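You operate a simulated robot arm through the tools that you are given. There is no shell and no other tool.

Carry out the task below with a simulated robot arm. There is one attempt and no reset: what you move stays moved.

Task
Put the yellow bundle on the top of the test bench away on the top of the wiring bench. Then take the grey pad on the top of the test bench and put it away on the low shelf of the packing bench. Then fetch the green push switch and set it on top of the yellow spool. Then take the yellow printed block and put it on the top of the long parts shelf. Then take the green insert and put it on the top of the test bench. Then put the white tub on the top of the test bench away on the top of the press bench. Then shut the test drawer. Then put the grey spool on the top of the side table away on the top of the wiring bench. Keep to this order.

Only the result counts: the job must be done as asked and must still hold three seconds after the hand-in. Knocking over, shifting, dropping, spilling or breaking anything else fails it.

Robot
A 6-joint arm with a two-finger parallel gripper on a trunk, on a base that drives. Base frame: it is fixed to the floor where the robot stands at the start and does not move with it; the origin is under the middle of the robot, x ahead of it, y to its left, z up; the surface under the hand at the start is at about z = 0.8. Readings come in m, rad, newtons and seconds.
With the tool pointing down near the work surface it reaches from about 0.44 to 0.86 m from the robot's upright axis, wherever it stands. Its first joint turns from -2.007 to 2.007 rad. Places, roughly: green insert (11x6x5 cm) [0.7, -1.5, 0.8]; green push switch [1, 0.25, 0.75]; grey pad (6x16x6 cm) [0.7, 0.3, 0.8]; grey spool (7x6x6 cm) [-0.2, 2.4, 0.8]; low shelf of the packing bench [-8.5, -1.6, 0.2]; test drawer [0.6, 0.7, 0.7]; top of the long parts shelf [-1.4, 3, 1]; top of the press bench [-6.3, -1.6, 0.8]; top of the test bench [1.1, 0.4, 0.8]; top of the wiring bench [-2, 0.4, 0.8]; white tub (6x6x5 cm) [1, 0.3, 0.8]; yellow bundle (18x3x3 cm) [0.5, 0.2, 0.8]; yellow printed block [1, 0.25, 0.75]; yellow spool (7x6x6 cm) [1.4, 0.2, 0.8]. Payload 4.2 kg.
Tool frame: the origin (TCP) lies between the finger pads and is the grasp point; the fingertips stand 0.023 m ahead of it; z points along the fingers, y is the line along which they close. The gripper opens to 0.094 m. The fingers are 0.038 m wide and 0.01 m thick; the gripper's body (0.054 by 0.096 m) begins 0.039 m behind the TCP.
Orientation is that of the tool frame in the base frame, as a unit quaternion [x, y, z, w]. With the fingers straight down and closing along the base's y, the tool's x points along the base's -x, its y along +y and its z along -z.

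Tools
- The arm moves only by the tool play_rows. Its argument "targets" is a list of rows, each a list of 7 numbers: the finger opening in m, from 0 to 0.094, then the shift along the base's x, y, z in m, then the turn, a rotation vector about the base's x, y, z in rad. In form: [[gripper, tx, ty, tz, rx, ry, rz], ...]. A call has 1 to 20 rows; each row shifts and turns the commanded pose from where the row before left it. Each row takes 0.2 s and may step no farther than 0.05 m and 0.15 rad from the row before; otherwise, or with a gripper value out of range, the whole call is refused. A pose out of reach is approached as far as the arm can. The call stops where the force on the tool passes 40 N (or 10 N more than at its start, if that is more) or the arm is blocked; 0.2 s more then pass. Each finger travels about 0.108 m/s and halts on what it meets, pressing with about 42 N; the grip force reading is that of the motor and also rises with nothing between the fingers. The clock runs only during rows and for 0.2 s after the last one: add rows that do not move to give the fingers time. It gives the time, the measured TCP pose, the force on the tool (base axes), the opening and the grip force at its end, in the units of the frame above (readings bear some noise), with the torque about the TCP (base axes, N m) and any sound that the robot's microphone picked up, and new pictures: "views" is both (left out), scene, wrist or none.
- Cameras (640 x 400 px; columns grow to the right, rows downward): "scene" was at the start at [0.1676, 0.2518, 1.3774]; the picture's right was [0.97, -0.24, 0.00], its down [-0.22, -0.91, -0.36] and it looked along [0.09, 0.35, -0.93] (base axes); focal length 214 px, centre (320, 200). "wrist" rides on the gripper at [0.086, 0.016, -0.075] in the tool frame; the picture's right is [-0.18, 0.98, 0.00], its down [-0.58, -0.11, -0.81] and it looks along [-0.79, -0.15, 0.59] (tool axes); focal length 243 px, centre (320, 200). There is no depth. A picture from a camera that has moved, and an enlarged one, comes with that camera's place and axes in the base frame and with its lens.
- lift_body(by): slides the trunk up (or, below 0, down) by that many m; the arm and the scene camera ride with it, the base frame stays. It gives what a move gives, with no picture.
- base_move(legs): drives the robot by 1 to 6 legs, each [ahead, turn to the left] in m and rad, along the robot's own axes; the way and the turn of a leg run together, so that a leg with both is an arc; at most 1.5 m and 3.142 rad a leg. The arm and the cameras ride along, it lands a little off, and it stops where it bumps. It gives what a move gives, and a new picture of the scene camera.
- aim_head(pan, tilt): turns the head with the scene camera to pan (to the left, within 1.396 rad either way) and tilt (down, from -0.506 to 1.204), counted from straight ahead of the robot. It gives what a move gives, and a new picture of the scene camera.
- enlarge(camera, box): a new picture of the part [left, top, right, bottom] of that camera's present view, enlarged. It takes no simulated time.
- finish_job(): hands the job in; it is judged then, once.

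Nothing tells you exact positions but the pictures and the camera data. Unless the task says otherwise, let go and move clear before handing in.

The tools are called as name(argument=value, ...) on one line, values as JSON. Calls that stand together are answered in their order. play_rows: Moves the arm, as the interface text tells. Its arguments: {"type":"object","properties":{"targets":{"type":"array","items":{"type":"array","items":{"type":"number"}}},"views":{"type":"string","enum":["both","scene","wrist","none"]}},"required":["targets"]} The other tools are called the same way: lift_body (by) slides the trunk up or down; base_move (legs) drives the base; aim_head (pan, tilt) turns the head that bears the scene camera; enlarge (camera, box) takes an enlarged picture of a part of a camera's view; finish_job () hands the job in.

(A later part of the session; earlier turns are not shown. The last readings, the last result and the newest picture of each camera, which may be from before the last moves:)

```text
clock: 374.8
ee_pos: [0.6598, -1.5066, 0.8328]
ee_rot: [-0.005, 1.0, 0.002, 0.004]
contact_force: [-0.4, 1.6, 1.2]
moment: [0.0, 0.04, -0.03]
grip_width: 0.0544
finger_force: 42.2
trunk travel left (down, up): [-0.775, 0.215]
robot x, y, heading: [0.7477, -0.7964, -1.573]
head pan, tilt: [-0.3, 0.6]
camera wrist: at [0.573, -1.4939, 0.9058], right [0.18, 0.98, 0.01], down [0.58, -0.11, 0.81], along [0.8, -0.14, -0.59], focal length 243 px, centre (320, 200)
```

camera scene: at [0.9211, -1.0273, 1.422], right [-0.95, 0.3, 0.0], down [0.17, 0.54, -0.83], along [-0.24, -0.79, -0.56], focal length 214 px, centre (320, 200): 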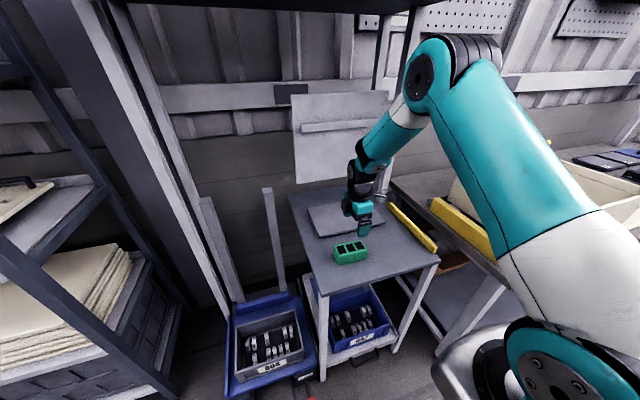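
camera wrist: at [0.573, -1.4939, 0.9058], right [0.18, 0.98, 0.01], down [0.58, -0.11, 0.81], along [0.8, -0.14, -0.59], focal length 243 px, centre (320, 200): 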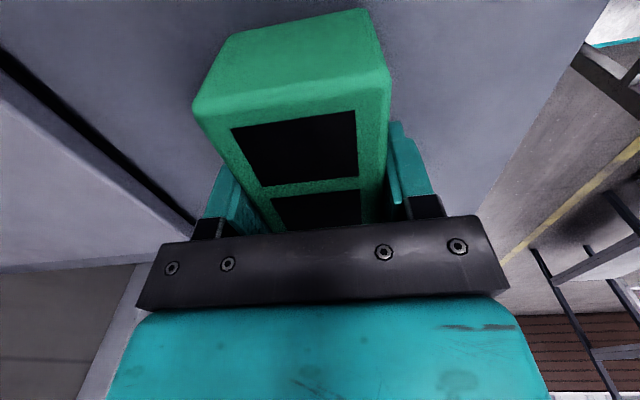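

Insert gripped (0.054 m). Lifting, retracting and backing off.

play_rows(targets=[[0.04, 0, 0, 0.02, 0, 0, 0], [0.04, 0, 0, 0.04, 0, 0, 0], [0.04, 0, 0, 0.05, 0, 0, 0], [0.04, 0, 0, 0.05, 0, 0, 0], [0.04, 0, 0, 0.05, 0, 0, 0], [0.04, 0, 0, 0.05, 0, 0, 0], [0.04, 0, 0.04, 0, 0, 0, 0], [0.04, 0, 0.04, 0, 0, 0, 0], [0.04, 0, 0.04, 0, 0, 0, 0], [0.04, 0, 0, 0, 0, 0, 0]], views="wrist")

base_move(legs=[[-0.28, 0], [0, 1.57], [0, 1.57]])

aim_head(pan=0.0, tilt=0.8)

```text
clock: 377.0
ee_pos: [0.6585, -1.388, 1.0935]
ee_rot: [-0.005, 1.0, 0.003, 0.004]
contact_force: [0.4, 0.4, 0.2]
moment: [0.04, 0.03, -0.01]
grip_width: 0.0542
finger_force: 41.6
trunk travel left (down, up): [-0.775, 0.215]
robot x, y, heading: [0.7507, -0.794, -1.57]
head pan, tilt: [-0.3, 0.6]
camera wrist: at [0.5737, -1.375, 1.1668], right [0.18, 0.98, 0.01], down [0.58, -0.11, 0.81], along [0.8, -0.14, -0.59], focal length 243 px, centre (320, 200)
```

wrist: 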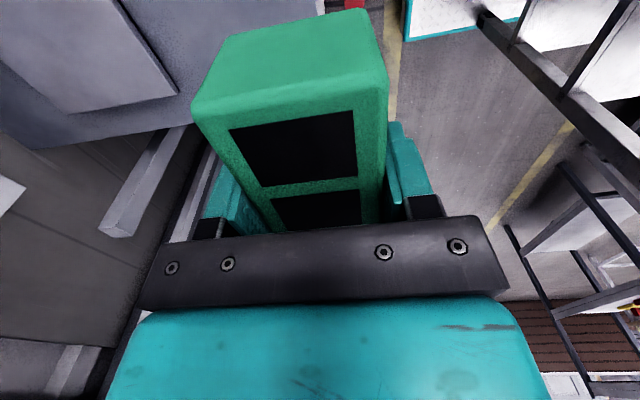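

```text
clock: 386.5
ee_pos: [0.8548, 0.0769, 1.0937]
ee_rot: [1.0, -0.009, -0.004, 0.003]
contact_force: [-0.6, -1.1, 0.0]
moment: [0.04, 0.0, 0.01]
grip_width: 0.0541
finger_force: 42.1
trunk travel left (down, up): [-0.775, 0.215]
robot x, y, heading: [0.7511, -0.5146, 1.546]
head pan, tilt: [-0.3, 0.6]
camera scene: at [0.5897, -0.273, 1.422], right [0.95, -0.32, 0.0], down [-0.18, -0.54, -0.83], along [0.26, 0.78, -0.56], focal length 214 px, centre (320, 200)
```

scene: 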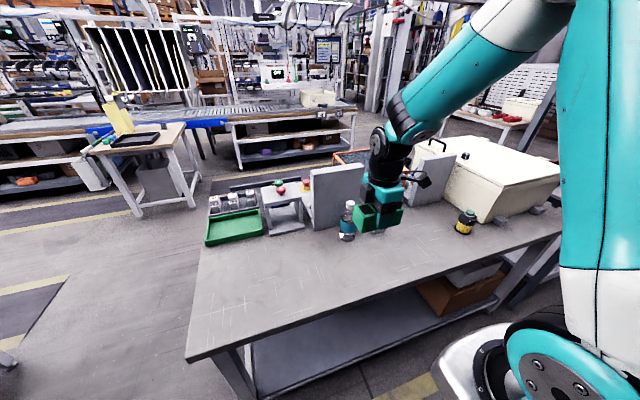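

```text
clock: 387.3
ee_pos: [0.8552, 0.0779, 1.0931]
ee_rot: [1.0, -0.009, -0.004, 0.003]
contact_force: [0.1, 0.1, -0.1]
moment: [0.02, -0.02, 0.0]
grip_width: 0.054
finger_force: 42.0
trunk travel left (down, up): [-0.775, 0.215]
robot x, y, heading: [0.7513, -0.5164, 1.549]
head pan, tilt: [0.0, 0.799]
camera scene: at [0.5635, -0.276, 1.4052], right [1.0, -0.03, 0.0], down [-0.02, -0.72, -0.7], along [0.02, 0.7, -0.72], focal length 214 px, centre (320, 200)
```

scene: 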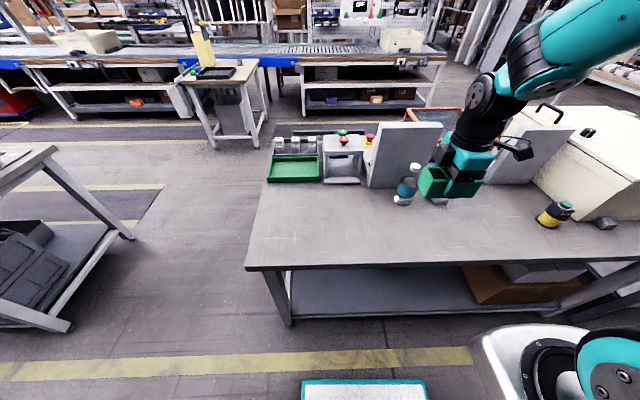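

Placing the insert on the clear area around (0.70, 0.19).

play_rows(targets=[[0.04, -0.031, 0.0226, 0, 0, 0, 0], [0.04, -0.031, 0.0226, 0, 0, 0, 0], [0.04, -0.031, 0.0226, 0, 0, 0, 0], [0.04, -0.031, 0.0226, 0, 0, 0, 0], [0.04, -0.031, 0.0226, 0, 0, 0, 0], [0.04, 0, 0, -0.05, 0, 0, 0], [0.04, 0, 0, -0.05, 0, 0, 0], [0.04, 0, 0, -0.05, 0, 0, 0], [0.04, 0, 0, -0.05, 0, 0, 0], [0.04, 0, 0, -0.03, 0, 0, 0], [0.04, 0, 0, 0, 0, 0, 0]])

enlarge(camera="scene", box=[300, 150, 440, 250])

```text
clock: 389.7
ee_pos: [0.7008, 0.1901, 0.8631]
ee_rot: [1.0, -0.009, -0.004, 0.002]
contact_force: [0.1, -0.3, 0.1]
moment: [0.02, 0.03, 0.04]
grip_width: 0.0543
finger_force: 42.0
trunk travel left (down, up): [-0.775, 0.215]
robot x, y, heading: [0.7516, -0.5171, 1.545]
head pan, tilt: [0.0, 0.799]
camera scene: at [0.5634, -0.2761, 1.4051], right [1.0, -0.03, 0.0], down [-0.02, -0.72, -0.7], along [0.02, 0.7, -0.72], focal length 214 px, centre (320, 200)
camera wrist: at [0.7899, 0.1717, 0.9371], right [-0.2, -0.98, 0.01], down [-0.57, 0.12, 0.81], along [-0.8, 0.16, -0.59], focal length 243 px, centre (320, 200)
```

scene: 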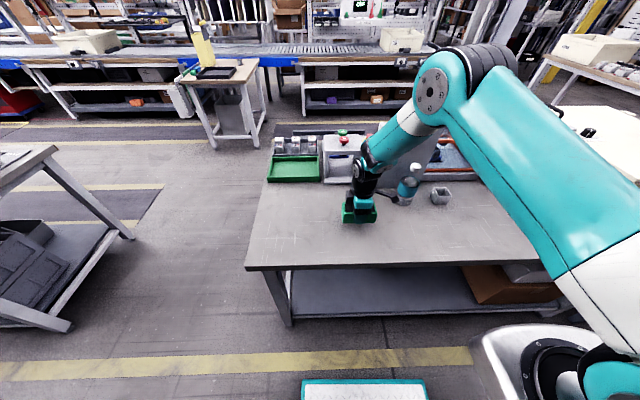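
wrist: 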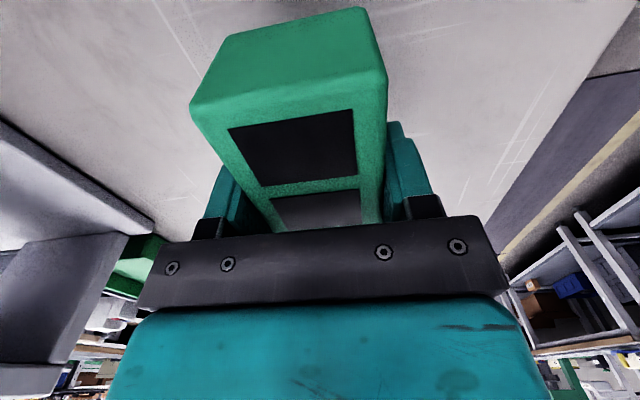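

```text
4.00 times, centred on (370, 200) of scene
camera zoom: at [0.5634, -0.2761, 1.4051], right [1.0, -0.03, 0.0], down [-0.02, -0.72, -0.7], along [0.02, 0.7, -0.72], focal length 858 px, centre (120, 200)
```

zoom: 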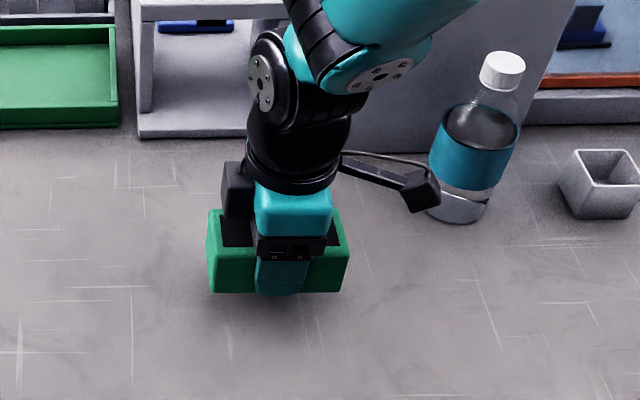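

play_rows(targets=[[0.04, 0, 0, -0.015, 0, 0, 0], [0.04, 0, 0, -0.008, 0, 0, 0], [0.04, 0, 0, -0.004, 0, 0, 0], [0.04, 0, 0, -0.003, 0, 0, 0], [0.04, 0, 0, 0, 0, 0, 0]], views="none")

```text
clock: 390.9
ee_pos: [0.7008, 0.1907, 0.835]
ee_rot: [1.0, -0.009, -0.004, 0.003]
contact_force: [0.8, 0.2, -1.2]
moment: [-0.01, 0.0, 0.0]
grip_width: 0.0541
finger_force: 42.5
trunk travel left (down, up): [-0.775, 0.215]
robot x, y, heading: [0.7522, -0.5134, 1.548]
head pan, tilt: [0.0, 0.799]
```

play_rows(targets=[[0.04, 0, 0, -0.002, 0, 0, 0], [0.04, 0, 0, -0.002, 0, 0, 0], [0.04, 0, 0, 0, 0, 0, 0]], views="none")

```text
clock: 391.7
ee_pos: [0.7012, 0.1893, 0.8334]
ee_rot: [1.0, -0.009, -0.006, 0.002]
contact_force: [0.7, -4.6, 23.1]
moment: [0.05, -0.24, -0.03]
grip_width: 0.0543
finger_force: 41.8
trunk travel left (down, up): [-0.775, 0.215]
robot x, y, heading: [0.7501, -0.5169, 1.547]
head pan, tilt: [0.0, 0.799]
```

Contact with the bench. Releasing and lifting.

play_rows(targets=[[0.058, 0, 0, 0.001, 0, 0, 0], [0.075, 0, 0, 0, 0, 0, 0], [0.085, 0, 0, 0, 0, 0, 0], [0.085, 0, 0, 0.02, 0, 0, 0], [0.085, 0, 0, 0.05, 0, 0, 0], [0.085, 0, 0, 0.05, 0, 0, 0], [0.085, 0, 0, 0.05, 0, 0, 0], [0.085, 0, -0.03, 0.04, 0, 0, 0], [0.085, 0.03, -0.03, 0.02, 0, 0, 0], [0.085, 0, 0, 0, 0, 0, 0]])

enlarge(camera="scene", box=[260, 120, 460, 250])

```text
clock: 393.9
ee_pos: [0.7297, 0.1306, 1.059]
ee_rot: [1.0, -0.009, -0.004, 0.004]
contact_force: [0.4, -0.4, 1.0]
moment: [-0.02, 0.0, 0.05]
grip_width: 0.085
finger_force: 0.0
trunk travel left (down, up): [-0.775, 0.215]
robot x, y, heading: [0.7503, -0.5153, 1.549]
head pan, tilt: [0.0, 0.799]
camera scene: at [0.5634, -0.276, 1.4051], right [1.0, -0.03, 0.0], down [-0.02, -0.72, -0.7], along [0.02, 0.7, -0.72], focal length 214 px, centre (320, 200)
camera wrist: at [0.819, 0.1118, 1.1323], right [-0.2, -0.98, 0.01], down [-0.57, 0.12, 0.81], along [-0.8, 0.16, -0.59], focal length 243 px, centre (320, 200)
```

scene: 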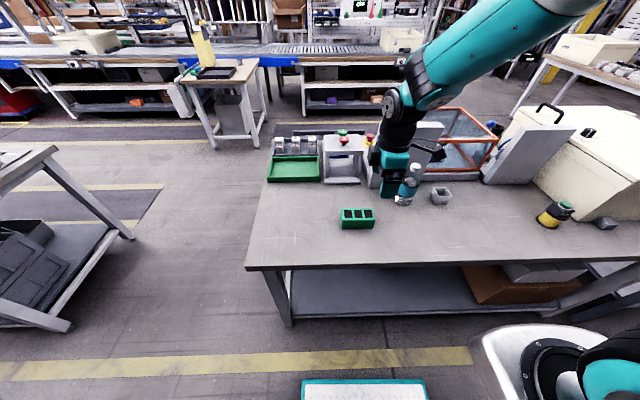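
wrist: 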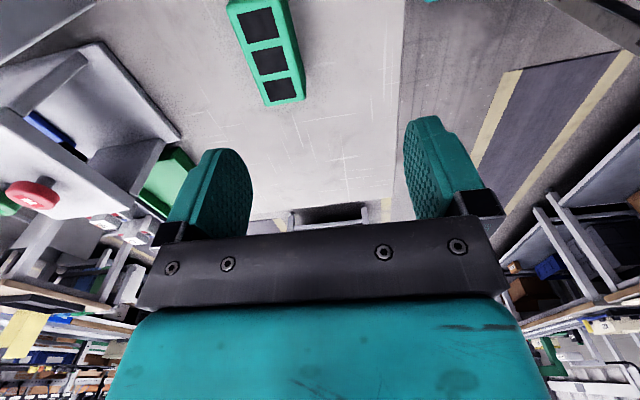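

```text
3.08 times, centred on (360, 185) of scene
camera zoom: at [0.5634, -0.276, 1.4051], right [1.0, -0.03, 0.0], down [-0.02, -0.72, -0.7], along [0.02, 0.7, -0.72], focal length 660 px, centre (197, 246)
```

zoom: 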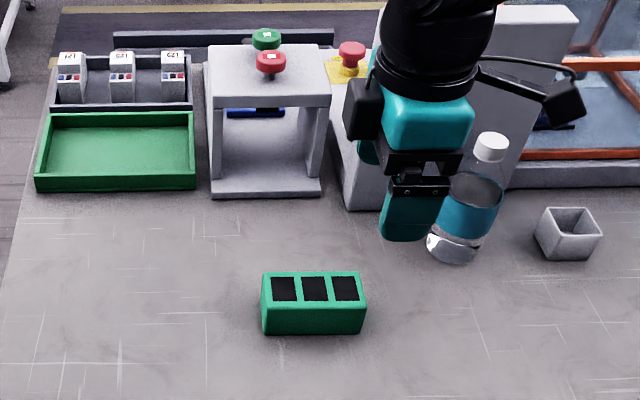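

The insert is set down. Next the white tub at about (1.03, 0.30): I rotate the hand back and shift the robot to the right.

play_rows(targets=[[0.085, 0, -0.03, 0.03, 0, 0, -0.142], [0.085, 0, -0.03, 0, 0, 0, -0.142], [0.085, 0, 0, 0, 0, 0, -0.142], [0.085, 0, 0, 0, 0, 0, -0.142], [0.085, 0, 0, 0, 0, 0, -0.142], [0.085, 0, 0, 0, 0, 0, -0.142], [0.085, 0, 0, 0, 0, 0, -0.142], [0.085, 0, 0, 0, 0, 0, -0.142], [0.085, 0, 0, 0, 0, 0, -0.142], [0.085, 0, 0, 0, 0, 0, -0.142], [0.085, 0, 0, 0, 0, 0, -0.142], [0.085, 0, 0, 0, 0, 0, 0]], views="none")

base_move(legs=[[0, -1.549], [0.28, 0], [0, 1.571]])

aim_head(pan=0.0, tilt=0.8)

enlarge(camera="scene", box=[280, 140, 420, 240])

```text
clock: 396.5
ee_pos: [0.729, 0.0698, 1.0918]
ee_rot: [-0.703, 0.711, 0.004, 0.001]
contact_force: [-0.6, -0.2, -1.0]
moment: [-0.04, 0.01, -0.04]
grip_width: 0.085
finger_force: 0.0
trunk travel left (down, up): [-0.775, 0.215]
robot x, y, heading: [0.7502, -0.5175, 1.541]
head pan, tilt: [0.0, 0.799]
```

```text
clock: 406.0
ee_pos: [0.9824, 0.0722, 1.0916]
ee_rot: [0.719, -0.695, -0.005, -0.001]
contact_force: [-0.3, 0.6, -0.5]
moment: [-0.01, -0.02, 0.02]
grip_width: 0.0853
finger_force: 0.0
trunk travel left (down, up): [-0.775, 0.215]
robot x, y, heading: [1.0254, -0.5149, 1.583]
head pan, tilt: [0.0, 0.799]
camera scene: at [0.8305, -0.2814, 1.4051], right [1.0, 0.02, 0.0], down [0.01, -0.72, -0.7], along [-0.01, 0.7, -0.72], focal length 214 px, centre (320, 200)
```

scene: 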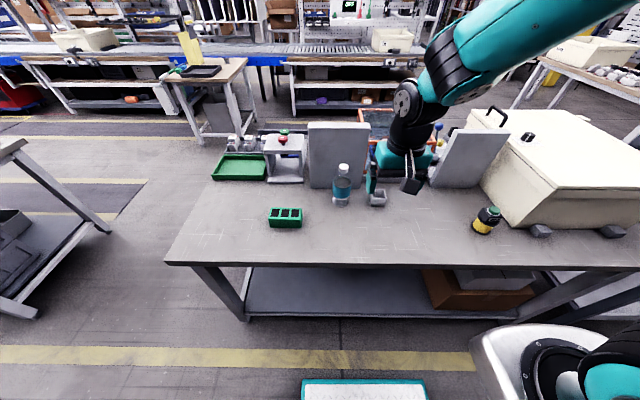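

```text
clock: 406.6
ee_pos: [0.9826, 0.0725, 1.091]
ee_rot: [0.719, -0.695, -0.005, -0.002]
contact_force: [-0.1, 0.2, 0.2]
moment: [-0.03, 0.02, 0.0]
grip_width: 0.0851
finger_force: 0.0
trunk travel left (down, up): [-0.775, 0.215]
robot x, y, heading: [1.0274, -0.5123, 1.587]
head pan, tilt: [0.0, 0.799]
camera scene: at [0.8305, -0.2814, 1.4051], right [1.0, 0.02, 0.0], down [0.01, -0.72, -0.7], along [-0.01, 0.7, -0.72], focal length 214 px, centre (320, 200)
```

scene: 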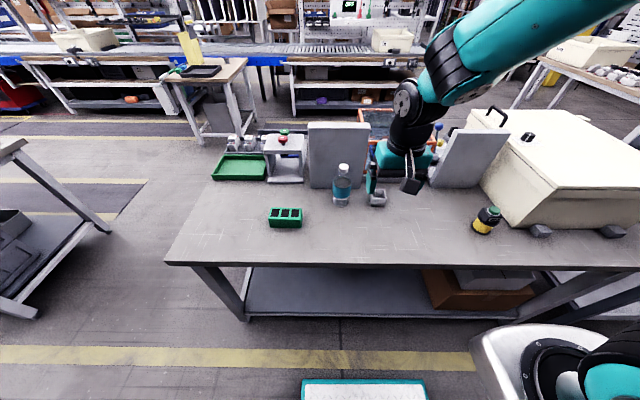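

```text
4.00 times, centred on (350, 190) of scene
camera zoom: at [0.8305, -0.2814, 1.4051], right [1.0, 0.02, 0.0], down [0.01, -0.72, -0.7], along [-0.01, 0.7, -0.72], focal length 858 px, centre (200, 240)
```

zoom: 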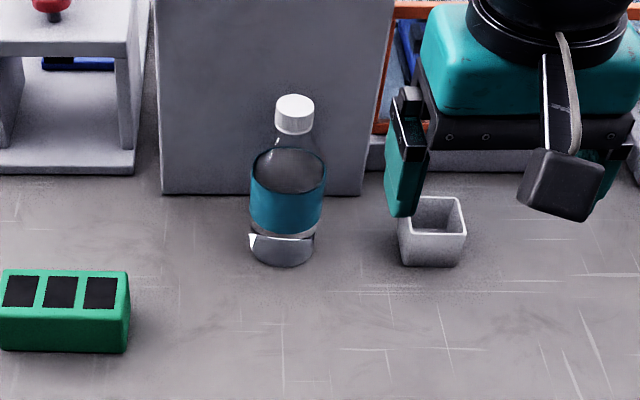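

play_rows(targets=[[0.094, 0.0178, 0.04, 0, 0, 0, 0], [0.094, 0.0178, 0.04, 0, 0, 0, 0], [0.094, 0.0178, 0.04, 0, 0, 0, 0], [0.094, 0, 0.04, -0.01, 0, 0, 0], [0.094, 0, 0.04, -0.02, 0, 0, 0], [0.094, 0, 0.0215, -0.04, 0, 0, 0], [0.094, 0, 0, -0.04, 0, 0, 0], [0.094, 0, 0, -0.03, 0, 0, 0], [0.094, 0, 0, 0, 0, 0, 0]])

enlarge(camera="scene", box=[310, 140, 430, 230])

```text
clock: 408.6
ee_pos: [1.0358, 0.2916, 0.9504]
ee_rot: [0.719, -0.695, -0.005, -0.002]
contact_force: [0.3, 0.3, 0.1]
moment: [0.03, 0.0, 0.02]
grip_width: 0.0938
finger_force: 0.0
trunk travel left (down, up): [-0.775, 0.215]
robot x, y, heading: [1.0256, -0.5167, 1.587]
head pan, tilt: [0.0, 0.799]
camera scene: at [0.8305, -0.2814, 1.4051], right [1.0, 0.02, 0.0], down [0.01, -0.72, -0.7], along [-0.01, 0.7, -0.72], focal length 214 px, centre (320, 200)
camera wrist: at [1.0242, 0.2029, 1.0231], right [-0.99, 0.15, 0.01], down [0.09, 0.58, 0.81], along [0.12, 0.8, -0.58], focal length 243 px, centre (320, 200)
```

scene: 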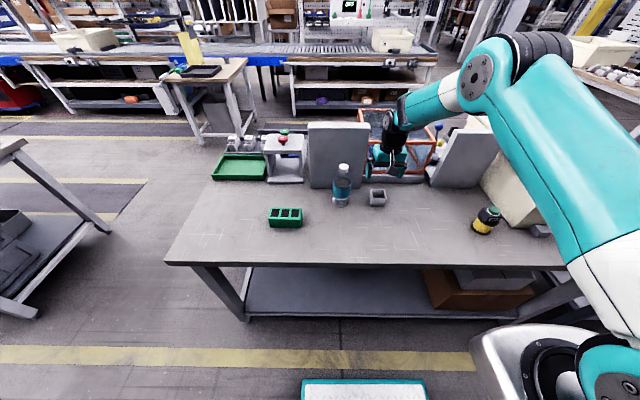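
wrist: 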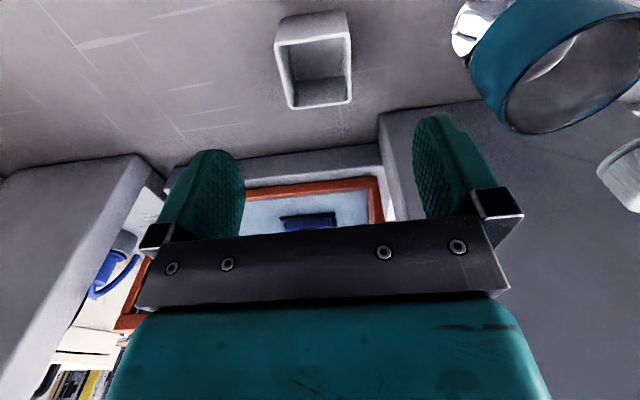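

```text
4.44 times, centred on (370, 185) of scene
camera zoom: at [0.8305, -0.2814, 1.4051], right [1.0, 0.02, 0.0], down [0.01, -0.72, -0.7], along [-0.01, 0.7, -0.72], focal length 953 px, centre (98, 267)
```

zoom: 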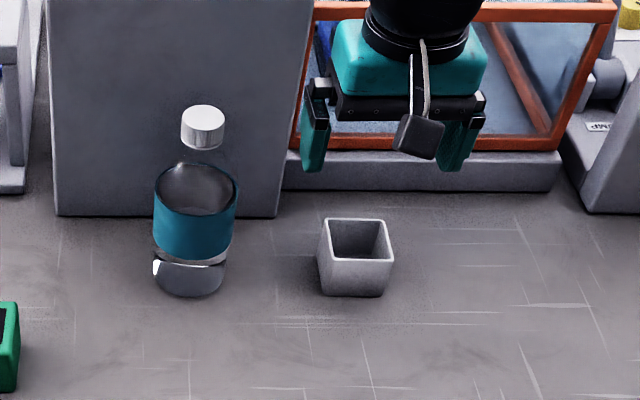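

play_rows(targets=[[0.094, 0.004, -0.002, -0.04, 0, 0, 0], [0.094, 0, 0, -0.04, 0, 0, 0], [0.094, 0, 0, -0.02, 0, 0, 0], [0.094, 0, 0, -0.015, 0, 0, 0], [0.094, 0, 0, 0, 0, 0, 0]])

enlarge(camera="scene", box=[310, 140, 430, 230])

```text
clock: 409.8
ee_pos: [1.0386, 0.2906, 0.835]
ee_rot: [0.719, -0.695, -0.005, -0.002]
contact_force: [-0.3, -0.3, 0.5]
moment: [-0.02, -0.01, -0.01]
grip_width: 0.0937
finger_force: 0.1
trunk travel left (down, up): [-0.775, 0.215]
robot x, y, heading: [1.0244, -0.5131, 1.587]
head pan, tilt: [0.0, 0.799]
camera scene: at [0.8305, -0.2814, 1.4051], right [1.0, 0.02, 0.0], down [0.01, -0.72, -0.7], along [-0.01, 0.7, -0.72], focal length 214 px, centre (320, 200)
camera wrist: at [1.0277, 0.2021, 0.9083], right [-0.99, 0.15, 0.01], down [0.09, 0.58, 0.81], along [0.12, 0.8, -0.58], focal length 243 px, centre (320, 200)
```

scene: 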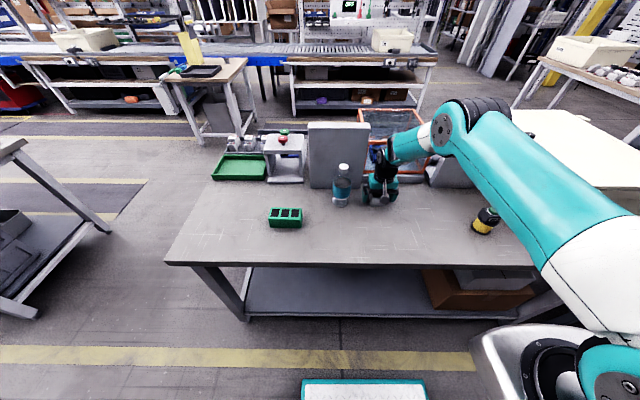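
wrist: 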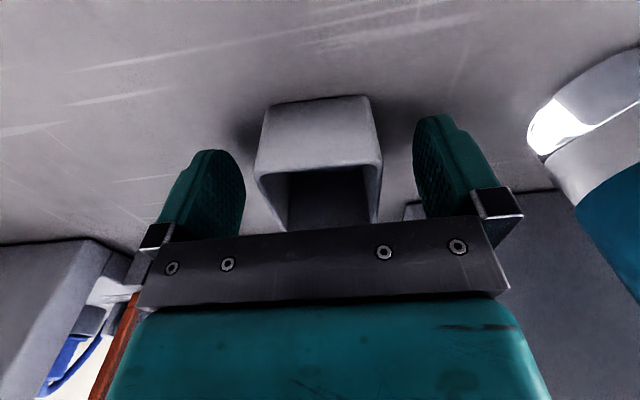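

```text
4.44 times, centred on (370, 185) of scene
camera zoom: at [0.8305, -0.2814, 1.4051], right [1.0, 0.02, 0.0], down [0.01, -0.72, -0.7], along [-0.01, 0.7, -0.72], focal length 953 px, centre (98, 267)
```

zoom: 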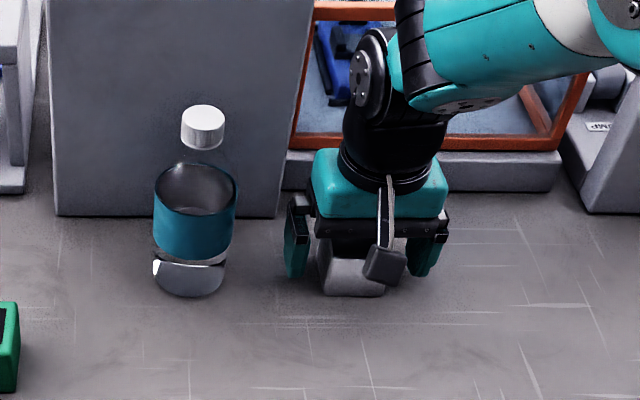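

play_rows(targets=[[0.094, 0, -0.004, -0.003, 0, 0, 0], [0.075, 0, 0, 0, 0, 0, 0], [0.06, 0, 0, 0, 0, 0, 0], [0.05, 0, 0, 0, 0, 0, 0], [0.045, 0, 0, 0, 0, 0, 0], [0.045, 0, 0, 0, 0, 0, 0]], views="wrist")

play_rows(targets=[[0.045, 0, 0, 0.01, 0, 0, 0], [0.045, 0, 0, 0.03, 0, 0, 0], [0.045, 0, 0, 0.04, 0, 0, 0], [0.045, 0, 0, 0.05, 0, 0, 0], [0.045, 0, 0, 0.05, 0, 0, 0], [0.045, 0, 0, 0.05, 0, 0, 0], [0.045, 0, -0.04, 0.02, 0, 0, 0], [0.045, 0, -0.045, 0, 0, 0, 0], [0.045, 0, -0.045, 0, 0, 0, 0], [0.045, 0, -0.045, 0, 0, 0, 0], [0.045, 0, -0.04, 0, 0, 0, 0], [0.045, 0, 0, 0, 0, 0, 0]])

```text
clock: 411.2
ee_pos: [1.0379, 0.2876, 0.8335]
ee_rot: [0.719, -0.695, -0.005, -0.001]
contact_force: [-0.2, -0.1, 1.4]
moment: [-0.07, 0.01, 0.04]
grip_width: 0.0511
finger_force: 42.2
trunk travel left (down, up): [-0.775, 0.215]
robot x, y, heading: [1.0271, -0.5122, 1.588]
head pan, tilt: [0.0, 0.799]
camera wrist: at [1.0276, 0.1977, 0.9061], right [-0.99, 0.15, 0.01], down [0.09, 0.58, 0.81], along [0.12, 0.8, -0.59], focal length 243 px, centre (320, 200)
```

wrist: 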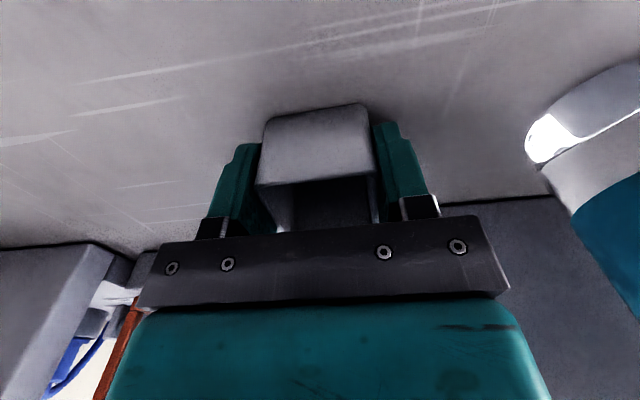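

```text
clock: 413.8
ee_pos: [1.0387, 0.0713, 1.0847]
ee_rot: [0.719, -0.695, -0.005, -0.001]
contact_force: [-0.4, -0.2, -1.3]
moment: [-0.03, 0.0, -0.01]
grip_width: 0.0514
finger_force: 41.9
trunk travel left (down, up): [-0.775, 0.215]
robot x, y, heading: [1.0271, -0.5143, 1.589]
head pan, tilt: [0.0, 0.799]
camera scene: at [0.8305, -0.2813, 1.4051], right [1.0, 0.02, 0.0], down [0.01, -0.72, -0.7], along [-0.01, 0.7, -0.72], focal length 214 px, centre (320, 200)
camera wrist: at [1.027, -0.0172, 1.157], right [-0.99, 0.15, 0.01], down [0.09, 0.58, 0.81], along [0.12, 0.8, -0.59], focal length 243 px, centre (320, 200)
```

scene: 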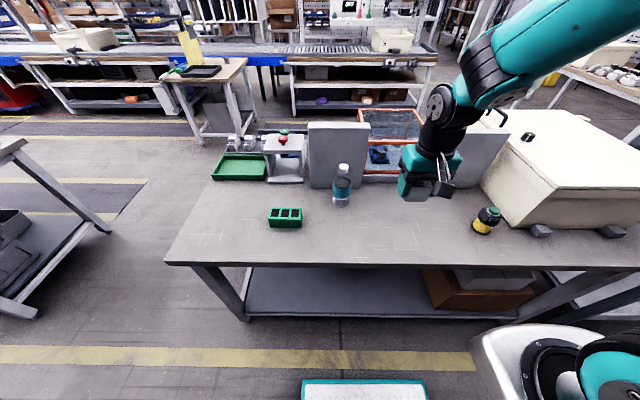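
wrist: 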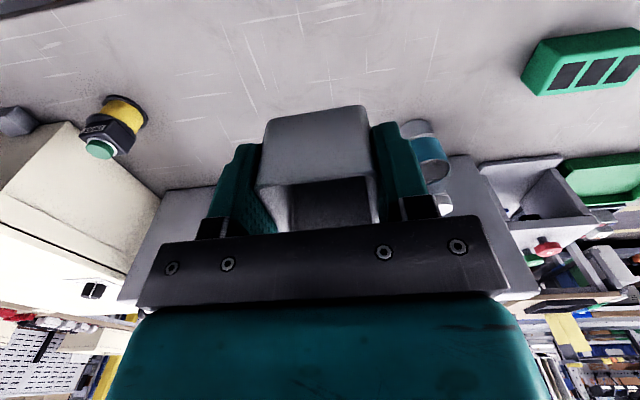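

Tub held (0.051 m). Driving to the press bench.

base_move(legs=[[0, 1.575], [1.5, 0], [1.5, 0], [1.5, 0]])

aim_head(pan=0.0, tilt=0.45)

```text
clock: 439.1
ee_pos: [-4.0487, -0.5214, 1.0851]
ee_rot: [1.0, 0.011, -0.004, 0.003]
contact_force: [-0.6, -0.1, -1.2]
moment: [-0.02, -0.02, 0.04]
grip_width: 0.0512
finger_force: 42.1
trunk travel left (down, up): [-0.775, 0.215]
robot x, y, heading: [-3.4604, -0.5371, -3.137]
head pan, tilt: [0.0, 0.799]
camera scene: at [-3.6922, -0.7321, 1.4051], right [-0.01, 1.0, 0.0], down [0.72, 0.0, -0.7], along [-0.7, 0.0, -0.72], focal length 214 px, centre (320, 200)
```

scene: 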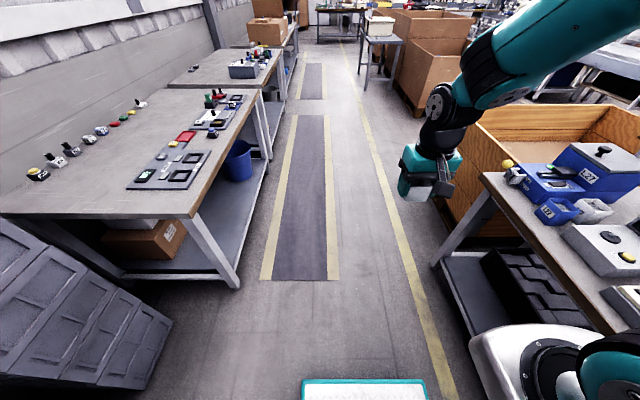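

```text
clock: 440.0
ee_pos: [-4.0479, -0.5206, 1.0838]
ee_rot: [1.0, 0.012, -0.005, 0.003]
contact_force: [-0.8, 1.3, -0.5]
moment: [-0.01, 0.0, -0.02]
grip_width: 0.0515
finger_force: 42.0
trunk travel left (down, up): [-0.775, 0.215]
robot x, y, heading: [-3.4611, -0.5375, -3.141]
head pan, tilt: [0.0, 0.45]
camera scene: at [-3.7034, -0.7322, 1.4355], right [-0.01, 1.0, 0.0], down [0.44, 0.0, -0.9], along [-0.9, 0.0, -0.44], focal length 214 px, centre (320, 200)
```

scene: 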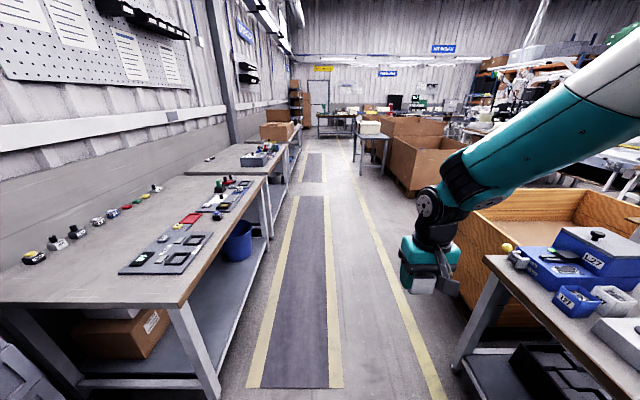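

base_move(legs=[[1.5, 0.02], [1.4, 0]])

aim_head(pan=1.3, tilt=0.75)

enlarge(camera="scene", box=[120, 60, 480, 285])

```text
clock: 453.9
ee_pos: [-6.9336, -0.596, 1.0852]
ee_rot: [1.0, 0.022, -0.004, 0.003]
contact_force: [0.0, -0.4, 0.3]
moment: [0.01, 0.0, 0.0]
grip_width: 0.0511
finger_force: 41.9
trunk travel left (down, up): [-0.775, 0.215]
robot x, y, heading: [-6.3459, -0.6044, -3.115]
head pan, tilt: [0.0, 0.45]
camera scene: at [-6.5847, -0.8012, 1.4356], right [-0.03, 1.0, 0.0], down [0.44, 0.01, -0.9], along [-0.9, -0.02, -0.44], focal length 214 px, centre (320, 200)
```

scene: 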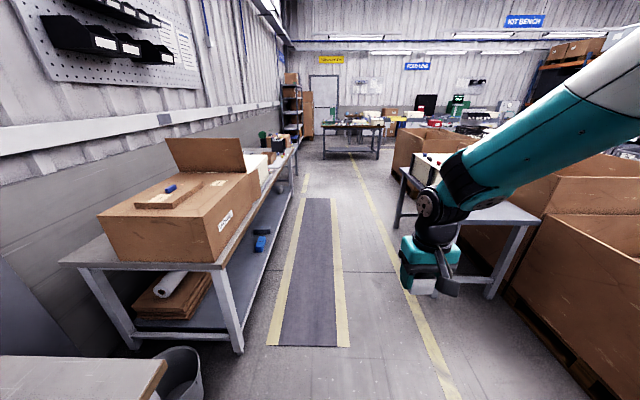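

```text
clock: 455.4
ee_pos: [-6.9337, -0.596, 1.0846]
ee_rot: [1.0, 0.022, -0.004, 0.002]
contact_force: [0.5, -0.3, -0.7]
moment: [0.0, 0.01, 0.0]
grip_width: 0.0512
finger_force: 42.0
trunk travel left (down, up): [-0.775, 0.215]
robot x, y, heading: [-6.3449, -0.598, -3.118]
head pan, tilt: [1.3, 0.75]
camera scene: at [-6.5129, -0.8793, 1.4092], right [-0.97, 0.24, 0.0], down [0.17, 0.66, -0.73], along [-0.18, -0.71, -0.68], focal length 214 px, centre (320, 200)
```

scene: 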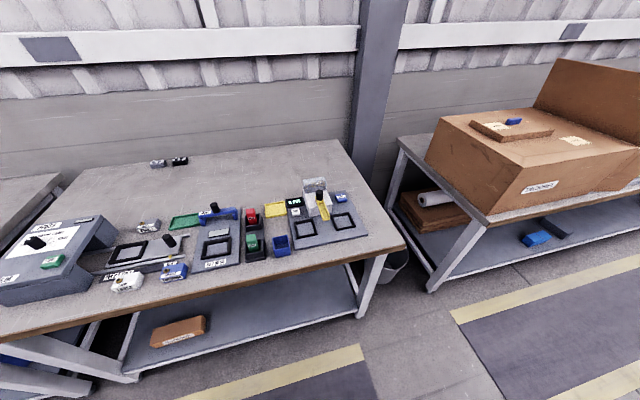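

```text
1.78 times, centred on (300, 172) of scene
camera zoom: at [-6.5129, -0.8793, 1.4092], right [-0.97, 0.24, 0.0], down [0.17, 0.66, -0.73], along [-0.18, -0.71, -0.68], focal length 381 px, centre (356, 249)
```

zoom: 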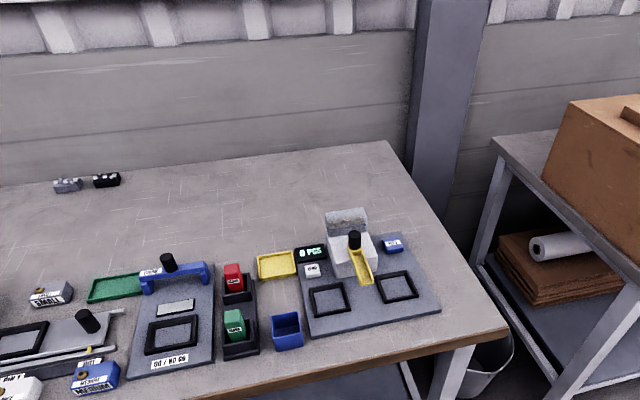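

Free space lies behind the yellow tray, about (-6.43, -1.63). Turning to the bench and approaching.

base_move(legs=[[0.08, 0], [0, 1.547]])

base_move(legs=[[0.22, 0]])

aim_head(pan=-0.2, tilt=0.7)

enlarge(camera="scene", box=[200, 100, 480, 275])

```text
clock: 460.3
ee_pos: [-6.4332, -1.1899, 1.0845]
ee_rot: [0.691, 0.723, -0.002, 0.005]
contact_force: [-0.1, -0.6, -0.5]
moment: [-0.03, 0.05, -0.02]
grip_width: 0.0512
finger_force: 42.2
trunk travel left (down, up): [-0.775, 0.215]
robot x, y, heading: [-6.4283, -0.6045, -1.541]
head pan, tilt: [1.3, 0.75]
camera scene: at [-6.1461, -0.7688, 1.4091], right [-0.24, -0.97, 0.0], down [-0.66, 0.16, -0.73], along [0.71, -0.18, -0.68], focal length 214 px, centre (320, 200)
```

scene: 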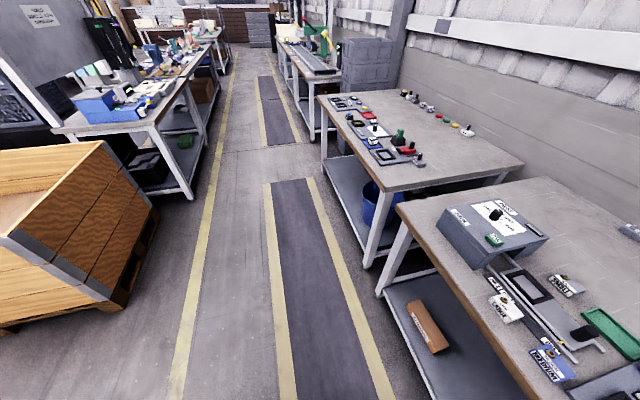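

```text
clock: 462.0
ee_pos: [-6.4245, -1.4167, 1.0853]
ee_rot: [0.69, 0.724, -0.001, 0.006]
contact_force: [0.1, 0.1, -0.8]
moment: [0.01, 0.01, -0.01]
grip_width: 0.0513
finger_force: 42.0
trunk travel left (down, up): [-0.775, 0.215]
robot x, y, heading: [-6.4253, -0.8325, -1.544]
head pan, tilt: [1.3, 0.75]
camera scene: at [-6.1389, -0.9941, 1.4091], right [-0.24, -0.97, 0.0], down [-0.66, 0.16, -0.73], along [0.71, -0.17, -0.68], focal length 214 px, centre (320, 200)
```

scene: 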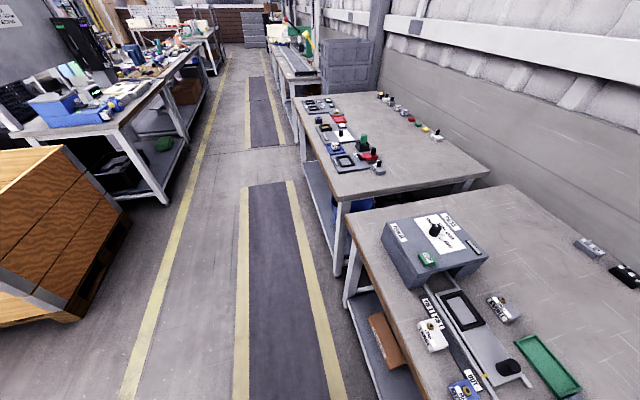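

```text
clock: 463.6
ee_pos: [-6.4248, -1.4178, 1.0845]
ee_rot: [0.689, 0.724, -0.001, 0.005]
contact_force: [0.2, -0.2, -0.8]
moment: [0.02, -0.04, 0.02]
grip_width: 0.0512
finger_force: 41.4
trunk travel left (down, up): [-0.775, 0.215]
robot x, y, heading: [-6.4222, -0.8308, -1.537]
head pan, tilt: [-0.201, 0.7]
camera scene: at [-6.2337, -1.0581, 1.4134], right [-0.99, 0.17, 0.0], down [0.11, 0.64, -0.76], along [-0.13, -0.75, -0.64], focal length 214 px, centre (320, 200)
```

scene: 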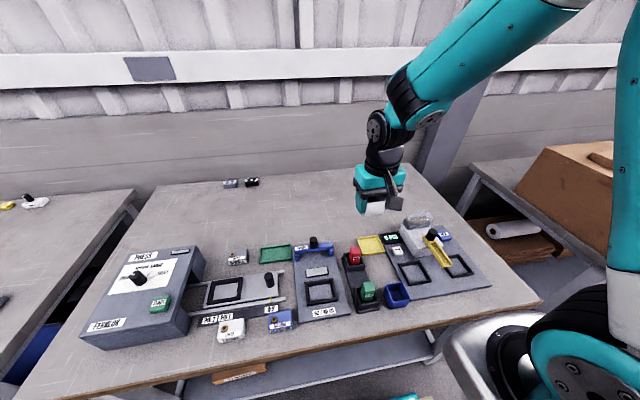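

```text
2.29 times, centred on (340, 188) of scene
camera zoom: at [-6.2337, -1.0581, 1.4134], right [-0.99, 0.17, 0.0], down [0.11, 0.64, -0.76], along [-0.13, -0.75, -0.64], focal length 490 px, centre (274, 229)
```

zoom: 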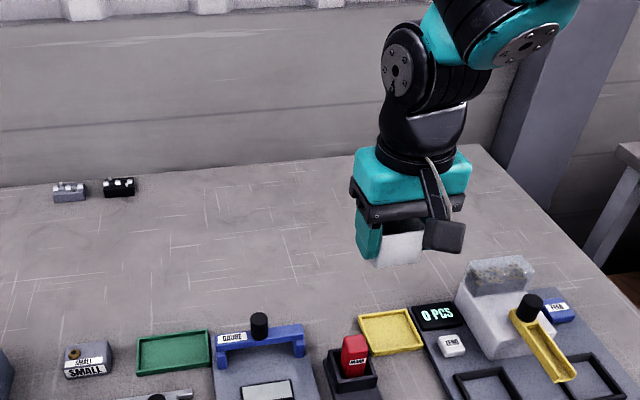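

play_rows(targets=[[0.045, 0, -0.045, 0, 0, 0, 0], [0.045, 0, -0.045, 0, 0, 0, 0], [0.045, 0, -0.045, 0, 0, 0, 0], [0.045, 0, -0.045, 0, 0, 0, 0], [0.045, 0, -0.045, 0, 0, 0, 0], [0.045, 0, -0.007, -0.04, 0, 0, 0], [0.045, 0, 0, -0.05, 0, 0, 0], [0.045, 0, 0, -0.05, 0, 0, 0], [0.045, 0, 0, -0.05, 0, 0, 0], [0.045, 0, 0, 0, 0, 0, 0]])

enlarge(camera="scene", box=[290, 150, 450, 260])

```text
clock: 465.8
ee_pos: [-6.4258, -1.6464, 0.893]
ee_rot: [0.69, 0.724, -0.002, 0.005]
contact_force: [-0.4, 0.2, 0.3]
moment: [0.02, 0.01, -0.01]
grip_width: 0.0513
finger_force: 42.1
trunk travel left (down, up): [-0.775, 0.215]
robot x, y, heading: [-6.4222, -0.8315, -1.541]
head pan, tilt: [-0.201, 0.7]
camera scene: at [-6.2338, -1.058, 1.4134], right [-0.99, 0.17, 0.0], down [0.11, 0.63, -0.76], along [-0.13, -0.75, -0.64], focal length 214 px, centre (320, 200)
camera wrist: at [-6.413, -1.56, 0.9666], right [0.99, -0.14, 0.01], down [-0.09, -0.58, 0.81], along [-0.11, -0.8, -0.58], focal length 243 px, centre (320, 200)
```

scene: 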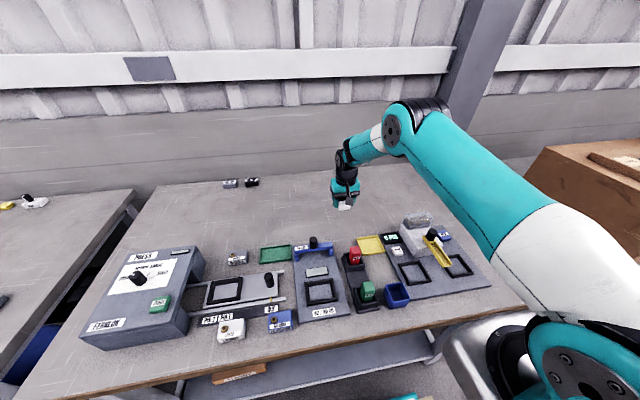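
wrist: 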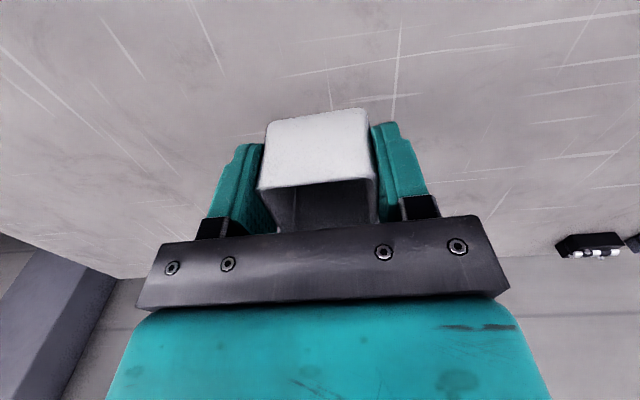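

```text
3.64 times, centred on (370, 205) of scene
camera zoom: at [-6.2338, -1.058, 1.4134], right [-0.99, 0.17, 0.0], down [0.11, 0.63, -0.76], along [-0.13, -0.75, -0.64], focal length 780 px, centre (138, 182)
```

zoom: 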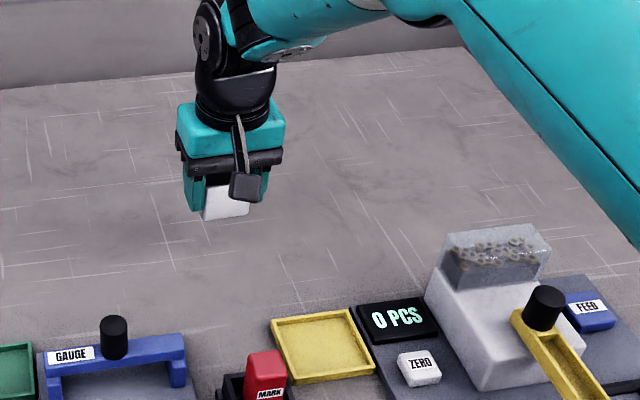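

play_rows(targets=[[0.045, 0, 0, -0.03, 0, 0, 0], [0.045, 0, 0, -0.02, 0, 0, 0], [0.045, 0, 0, -0.004, 0, 0, 0], [0.045, 0, 0, -0.003, 0, 0, 0], [0.045, 0, 0, 0, 0, 0, 0]], views="none")

```text
clock: 467.0
ee_pos: [-6.4253, -1.6488, 0.8365]
ee_rot: [0.69, 0.724, -0.002, 0.005]
contact_force: [-0.1, -0.2, -0.8]
moment: [-0.03, -0.04, 0.01]
grip_width: 0.0515
finger_force: 41.8
trunk travel left (down, up): [-0.775, 0.215]
robot x, y, heading: [-6.4212, -0.8301, -1.541]
head pan, tilt: [-0.201, 0.7]
```

play_rows(targets=[[0.045, 0, 0, -0.003, 0, 0, 0], [0.045, 0, 0, -0.002, 0, 0, 0], [0.045, 0, 0, 0, 0, 0, 0]], views="none")

```text
clock: 467.8
ee_pos: [-6.4248, -1.6484, 0.833]
ee_rot: [0.691, 0.723, -0.002, 0.005]
contact_force: [-1.1, 1.4, 14.1]
moment: [0.22, 0.32, -0.02]
grip_width: 0.0511
finger_force: 42.0
trunk travel left (down, up): [-0.775, 0.215]
robot x, y, heading: [-6.4207, -0.8316, -1.539]
head pan, tilt: [-0.201, 0.7]
```

Tub touches the bench. Releasing and lifting.

play_rows(targets=[[0.055, 0, 0, 0, 0, 0, 0], [0.07, 0, 0, 0, 0, 0, 0], [0.09, 0, 0, 0, 0, 0, 0], [0.09, 0, 0, 0, 0, 0, 0], [0.09, 0, 0, 0.02, 0, 0, 0], [0.09, 0, 0, 0.05, 0, 0, 0], [0.09, 0, 0, 0.05, 0, 0, 0], [0.09, 0, 0, 0.05, 0, 0, 0], [0.09, 0, 0, 0.05, 0, 0, 0], [0.09, 0, 0.03, 0.03, 0, 0, 0], [0.09, 0, 0.045, 0, 0, 0, 0], [0.09, 0, 0.045, 0, 0, 0, 0], [0.09, 0, 0.045, 0, 0, 0, 0], [0.09, 0, 0.045, 0, 0, 0, 0], [0.09, 0, 0, 0, 0, 0, 0]])

enlarge(camera="scene", box=[270, 150, 430, 260])

```text
clock: 471.0
ee_pos: [-6.425, -1.4374, 1.0827]
ee_rot: [0.689, 0.724, -0.001, 0.005]
contact_force: [0.0, -0.1, -0.3]
moment: [0.05, -0.01, 0.0]
grip_width: 0.0902
finger_force: 0.1
trunk travel left (down, up): [-0.775, 0.215]
robot x, y, heading: [-6.4227, -0.8314, -1.535]
head pan, tilt: [-0.201, 0.7]
camera scene: at [-6.2338, -1.0582, 1.4134], right [-0.99, 0.17, 0.0], down [0.11, 0.63, -0.76], along [-0.13, -0.75, -0.64], focal length 214 px, centre (320, 200)
camera wrist: at [-6.4122, -1.3505, 1.1568], right [0.99, -0.14, 0.01], down [-0.09, -0.58, 0.81], along [-0.11, -0.8, -0.58], focal length 243 px, centre (320, 200)
```

scene: 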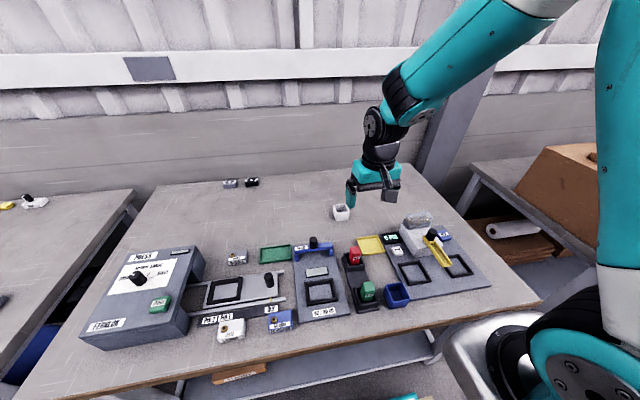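
wrist: 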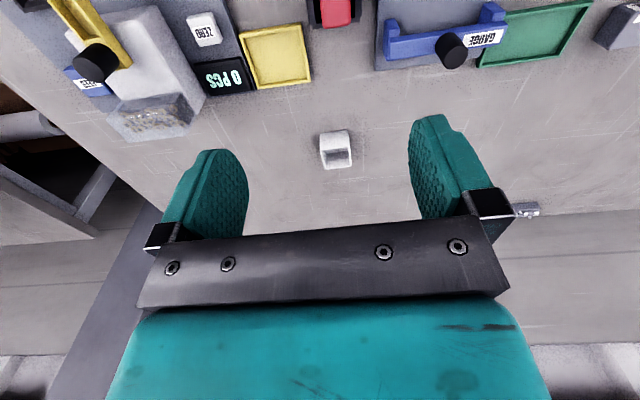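

```text
3.64 times, centred on (350, 205) of scene
camera zoom: at [-6.2338, -1.0582, 1.4134], right [-0.99, 0.17, 0.0], down [0.11, 0.63, -0.76], along [-0.13, -0.75, -0.64], focal length 780 px, centre (211, 182)
```

zoom: 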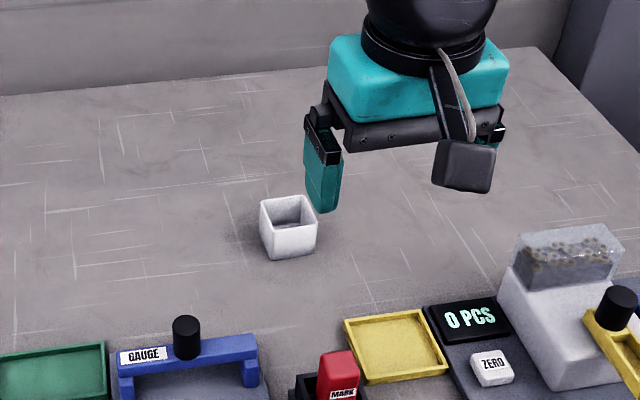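

The tub stands on the press bench. Now back to the test bench for the drawer.

base_move(legs=[[-0.26, 0], [0, 1.535], [1.5, 0], [1.5, 0], [1.5, 0]])

aim_head(pan=0.0, tilt=0.45)

```text
clock: 497.8
ee_pos: [-1.3019, -0.7266, 1.0839]
ee_rot: [0.013, 1.0, 0.002, 0.004]
contact_force: [-0.3, -0.8, -0.7]
moment: [0.0, 0.0, -0.02]
grip_width: 0.0899
finger_force: 0.1
trunk travel left (down, up): [-0.775, 0.215]
robot x, y, heading: [-1.9091, -0.6789, -0.048]
head pan, tilt: [-0.201, 0.7]
camera scene: at [-1.6613, -0.507, 1.4134], right [-0.24, -0.97, 0.0], down [-0.62, 0.16, -0.76], along [0.74, -0.19, -0.64], focal length 214 px, centre (320, 200)
```

scene: 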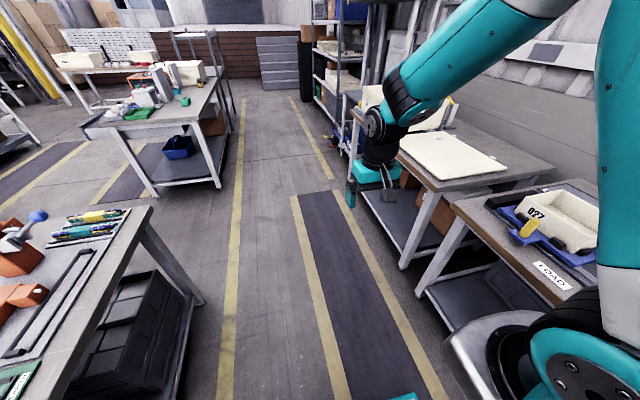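

```text
clock: 498.5
ee_pos: [-1.3019, -0.726, 1.0842]
ee_rot: [0.013, 1.0, 0.002, 0.005]
contact_force: [-0.6, 0.5, -0.3]
moment: [0.01, -0.01, 0.0]
grip_width: 0.0902
finger_force: 0.1
trunk travel left (down, up): [-0.775, 0.215]
robot x, y, heading: [-1.9078, -0.6764, -0.048]
head pan, tilt: [0.0, 0.45]
camera scene: at [-1.6519, -0.4905, 1.4355], right [-0.04, -1.0, 0.0], down [-0.44, 0.02, -0.9], along [0.9, -0.04, -0.44], focal length 214 px, centre (320, 200)
```

scene: 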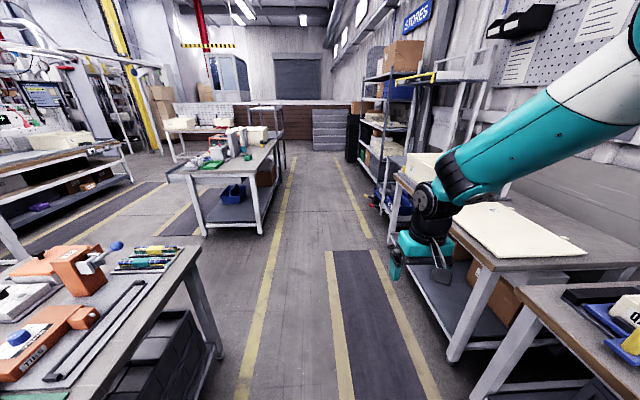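

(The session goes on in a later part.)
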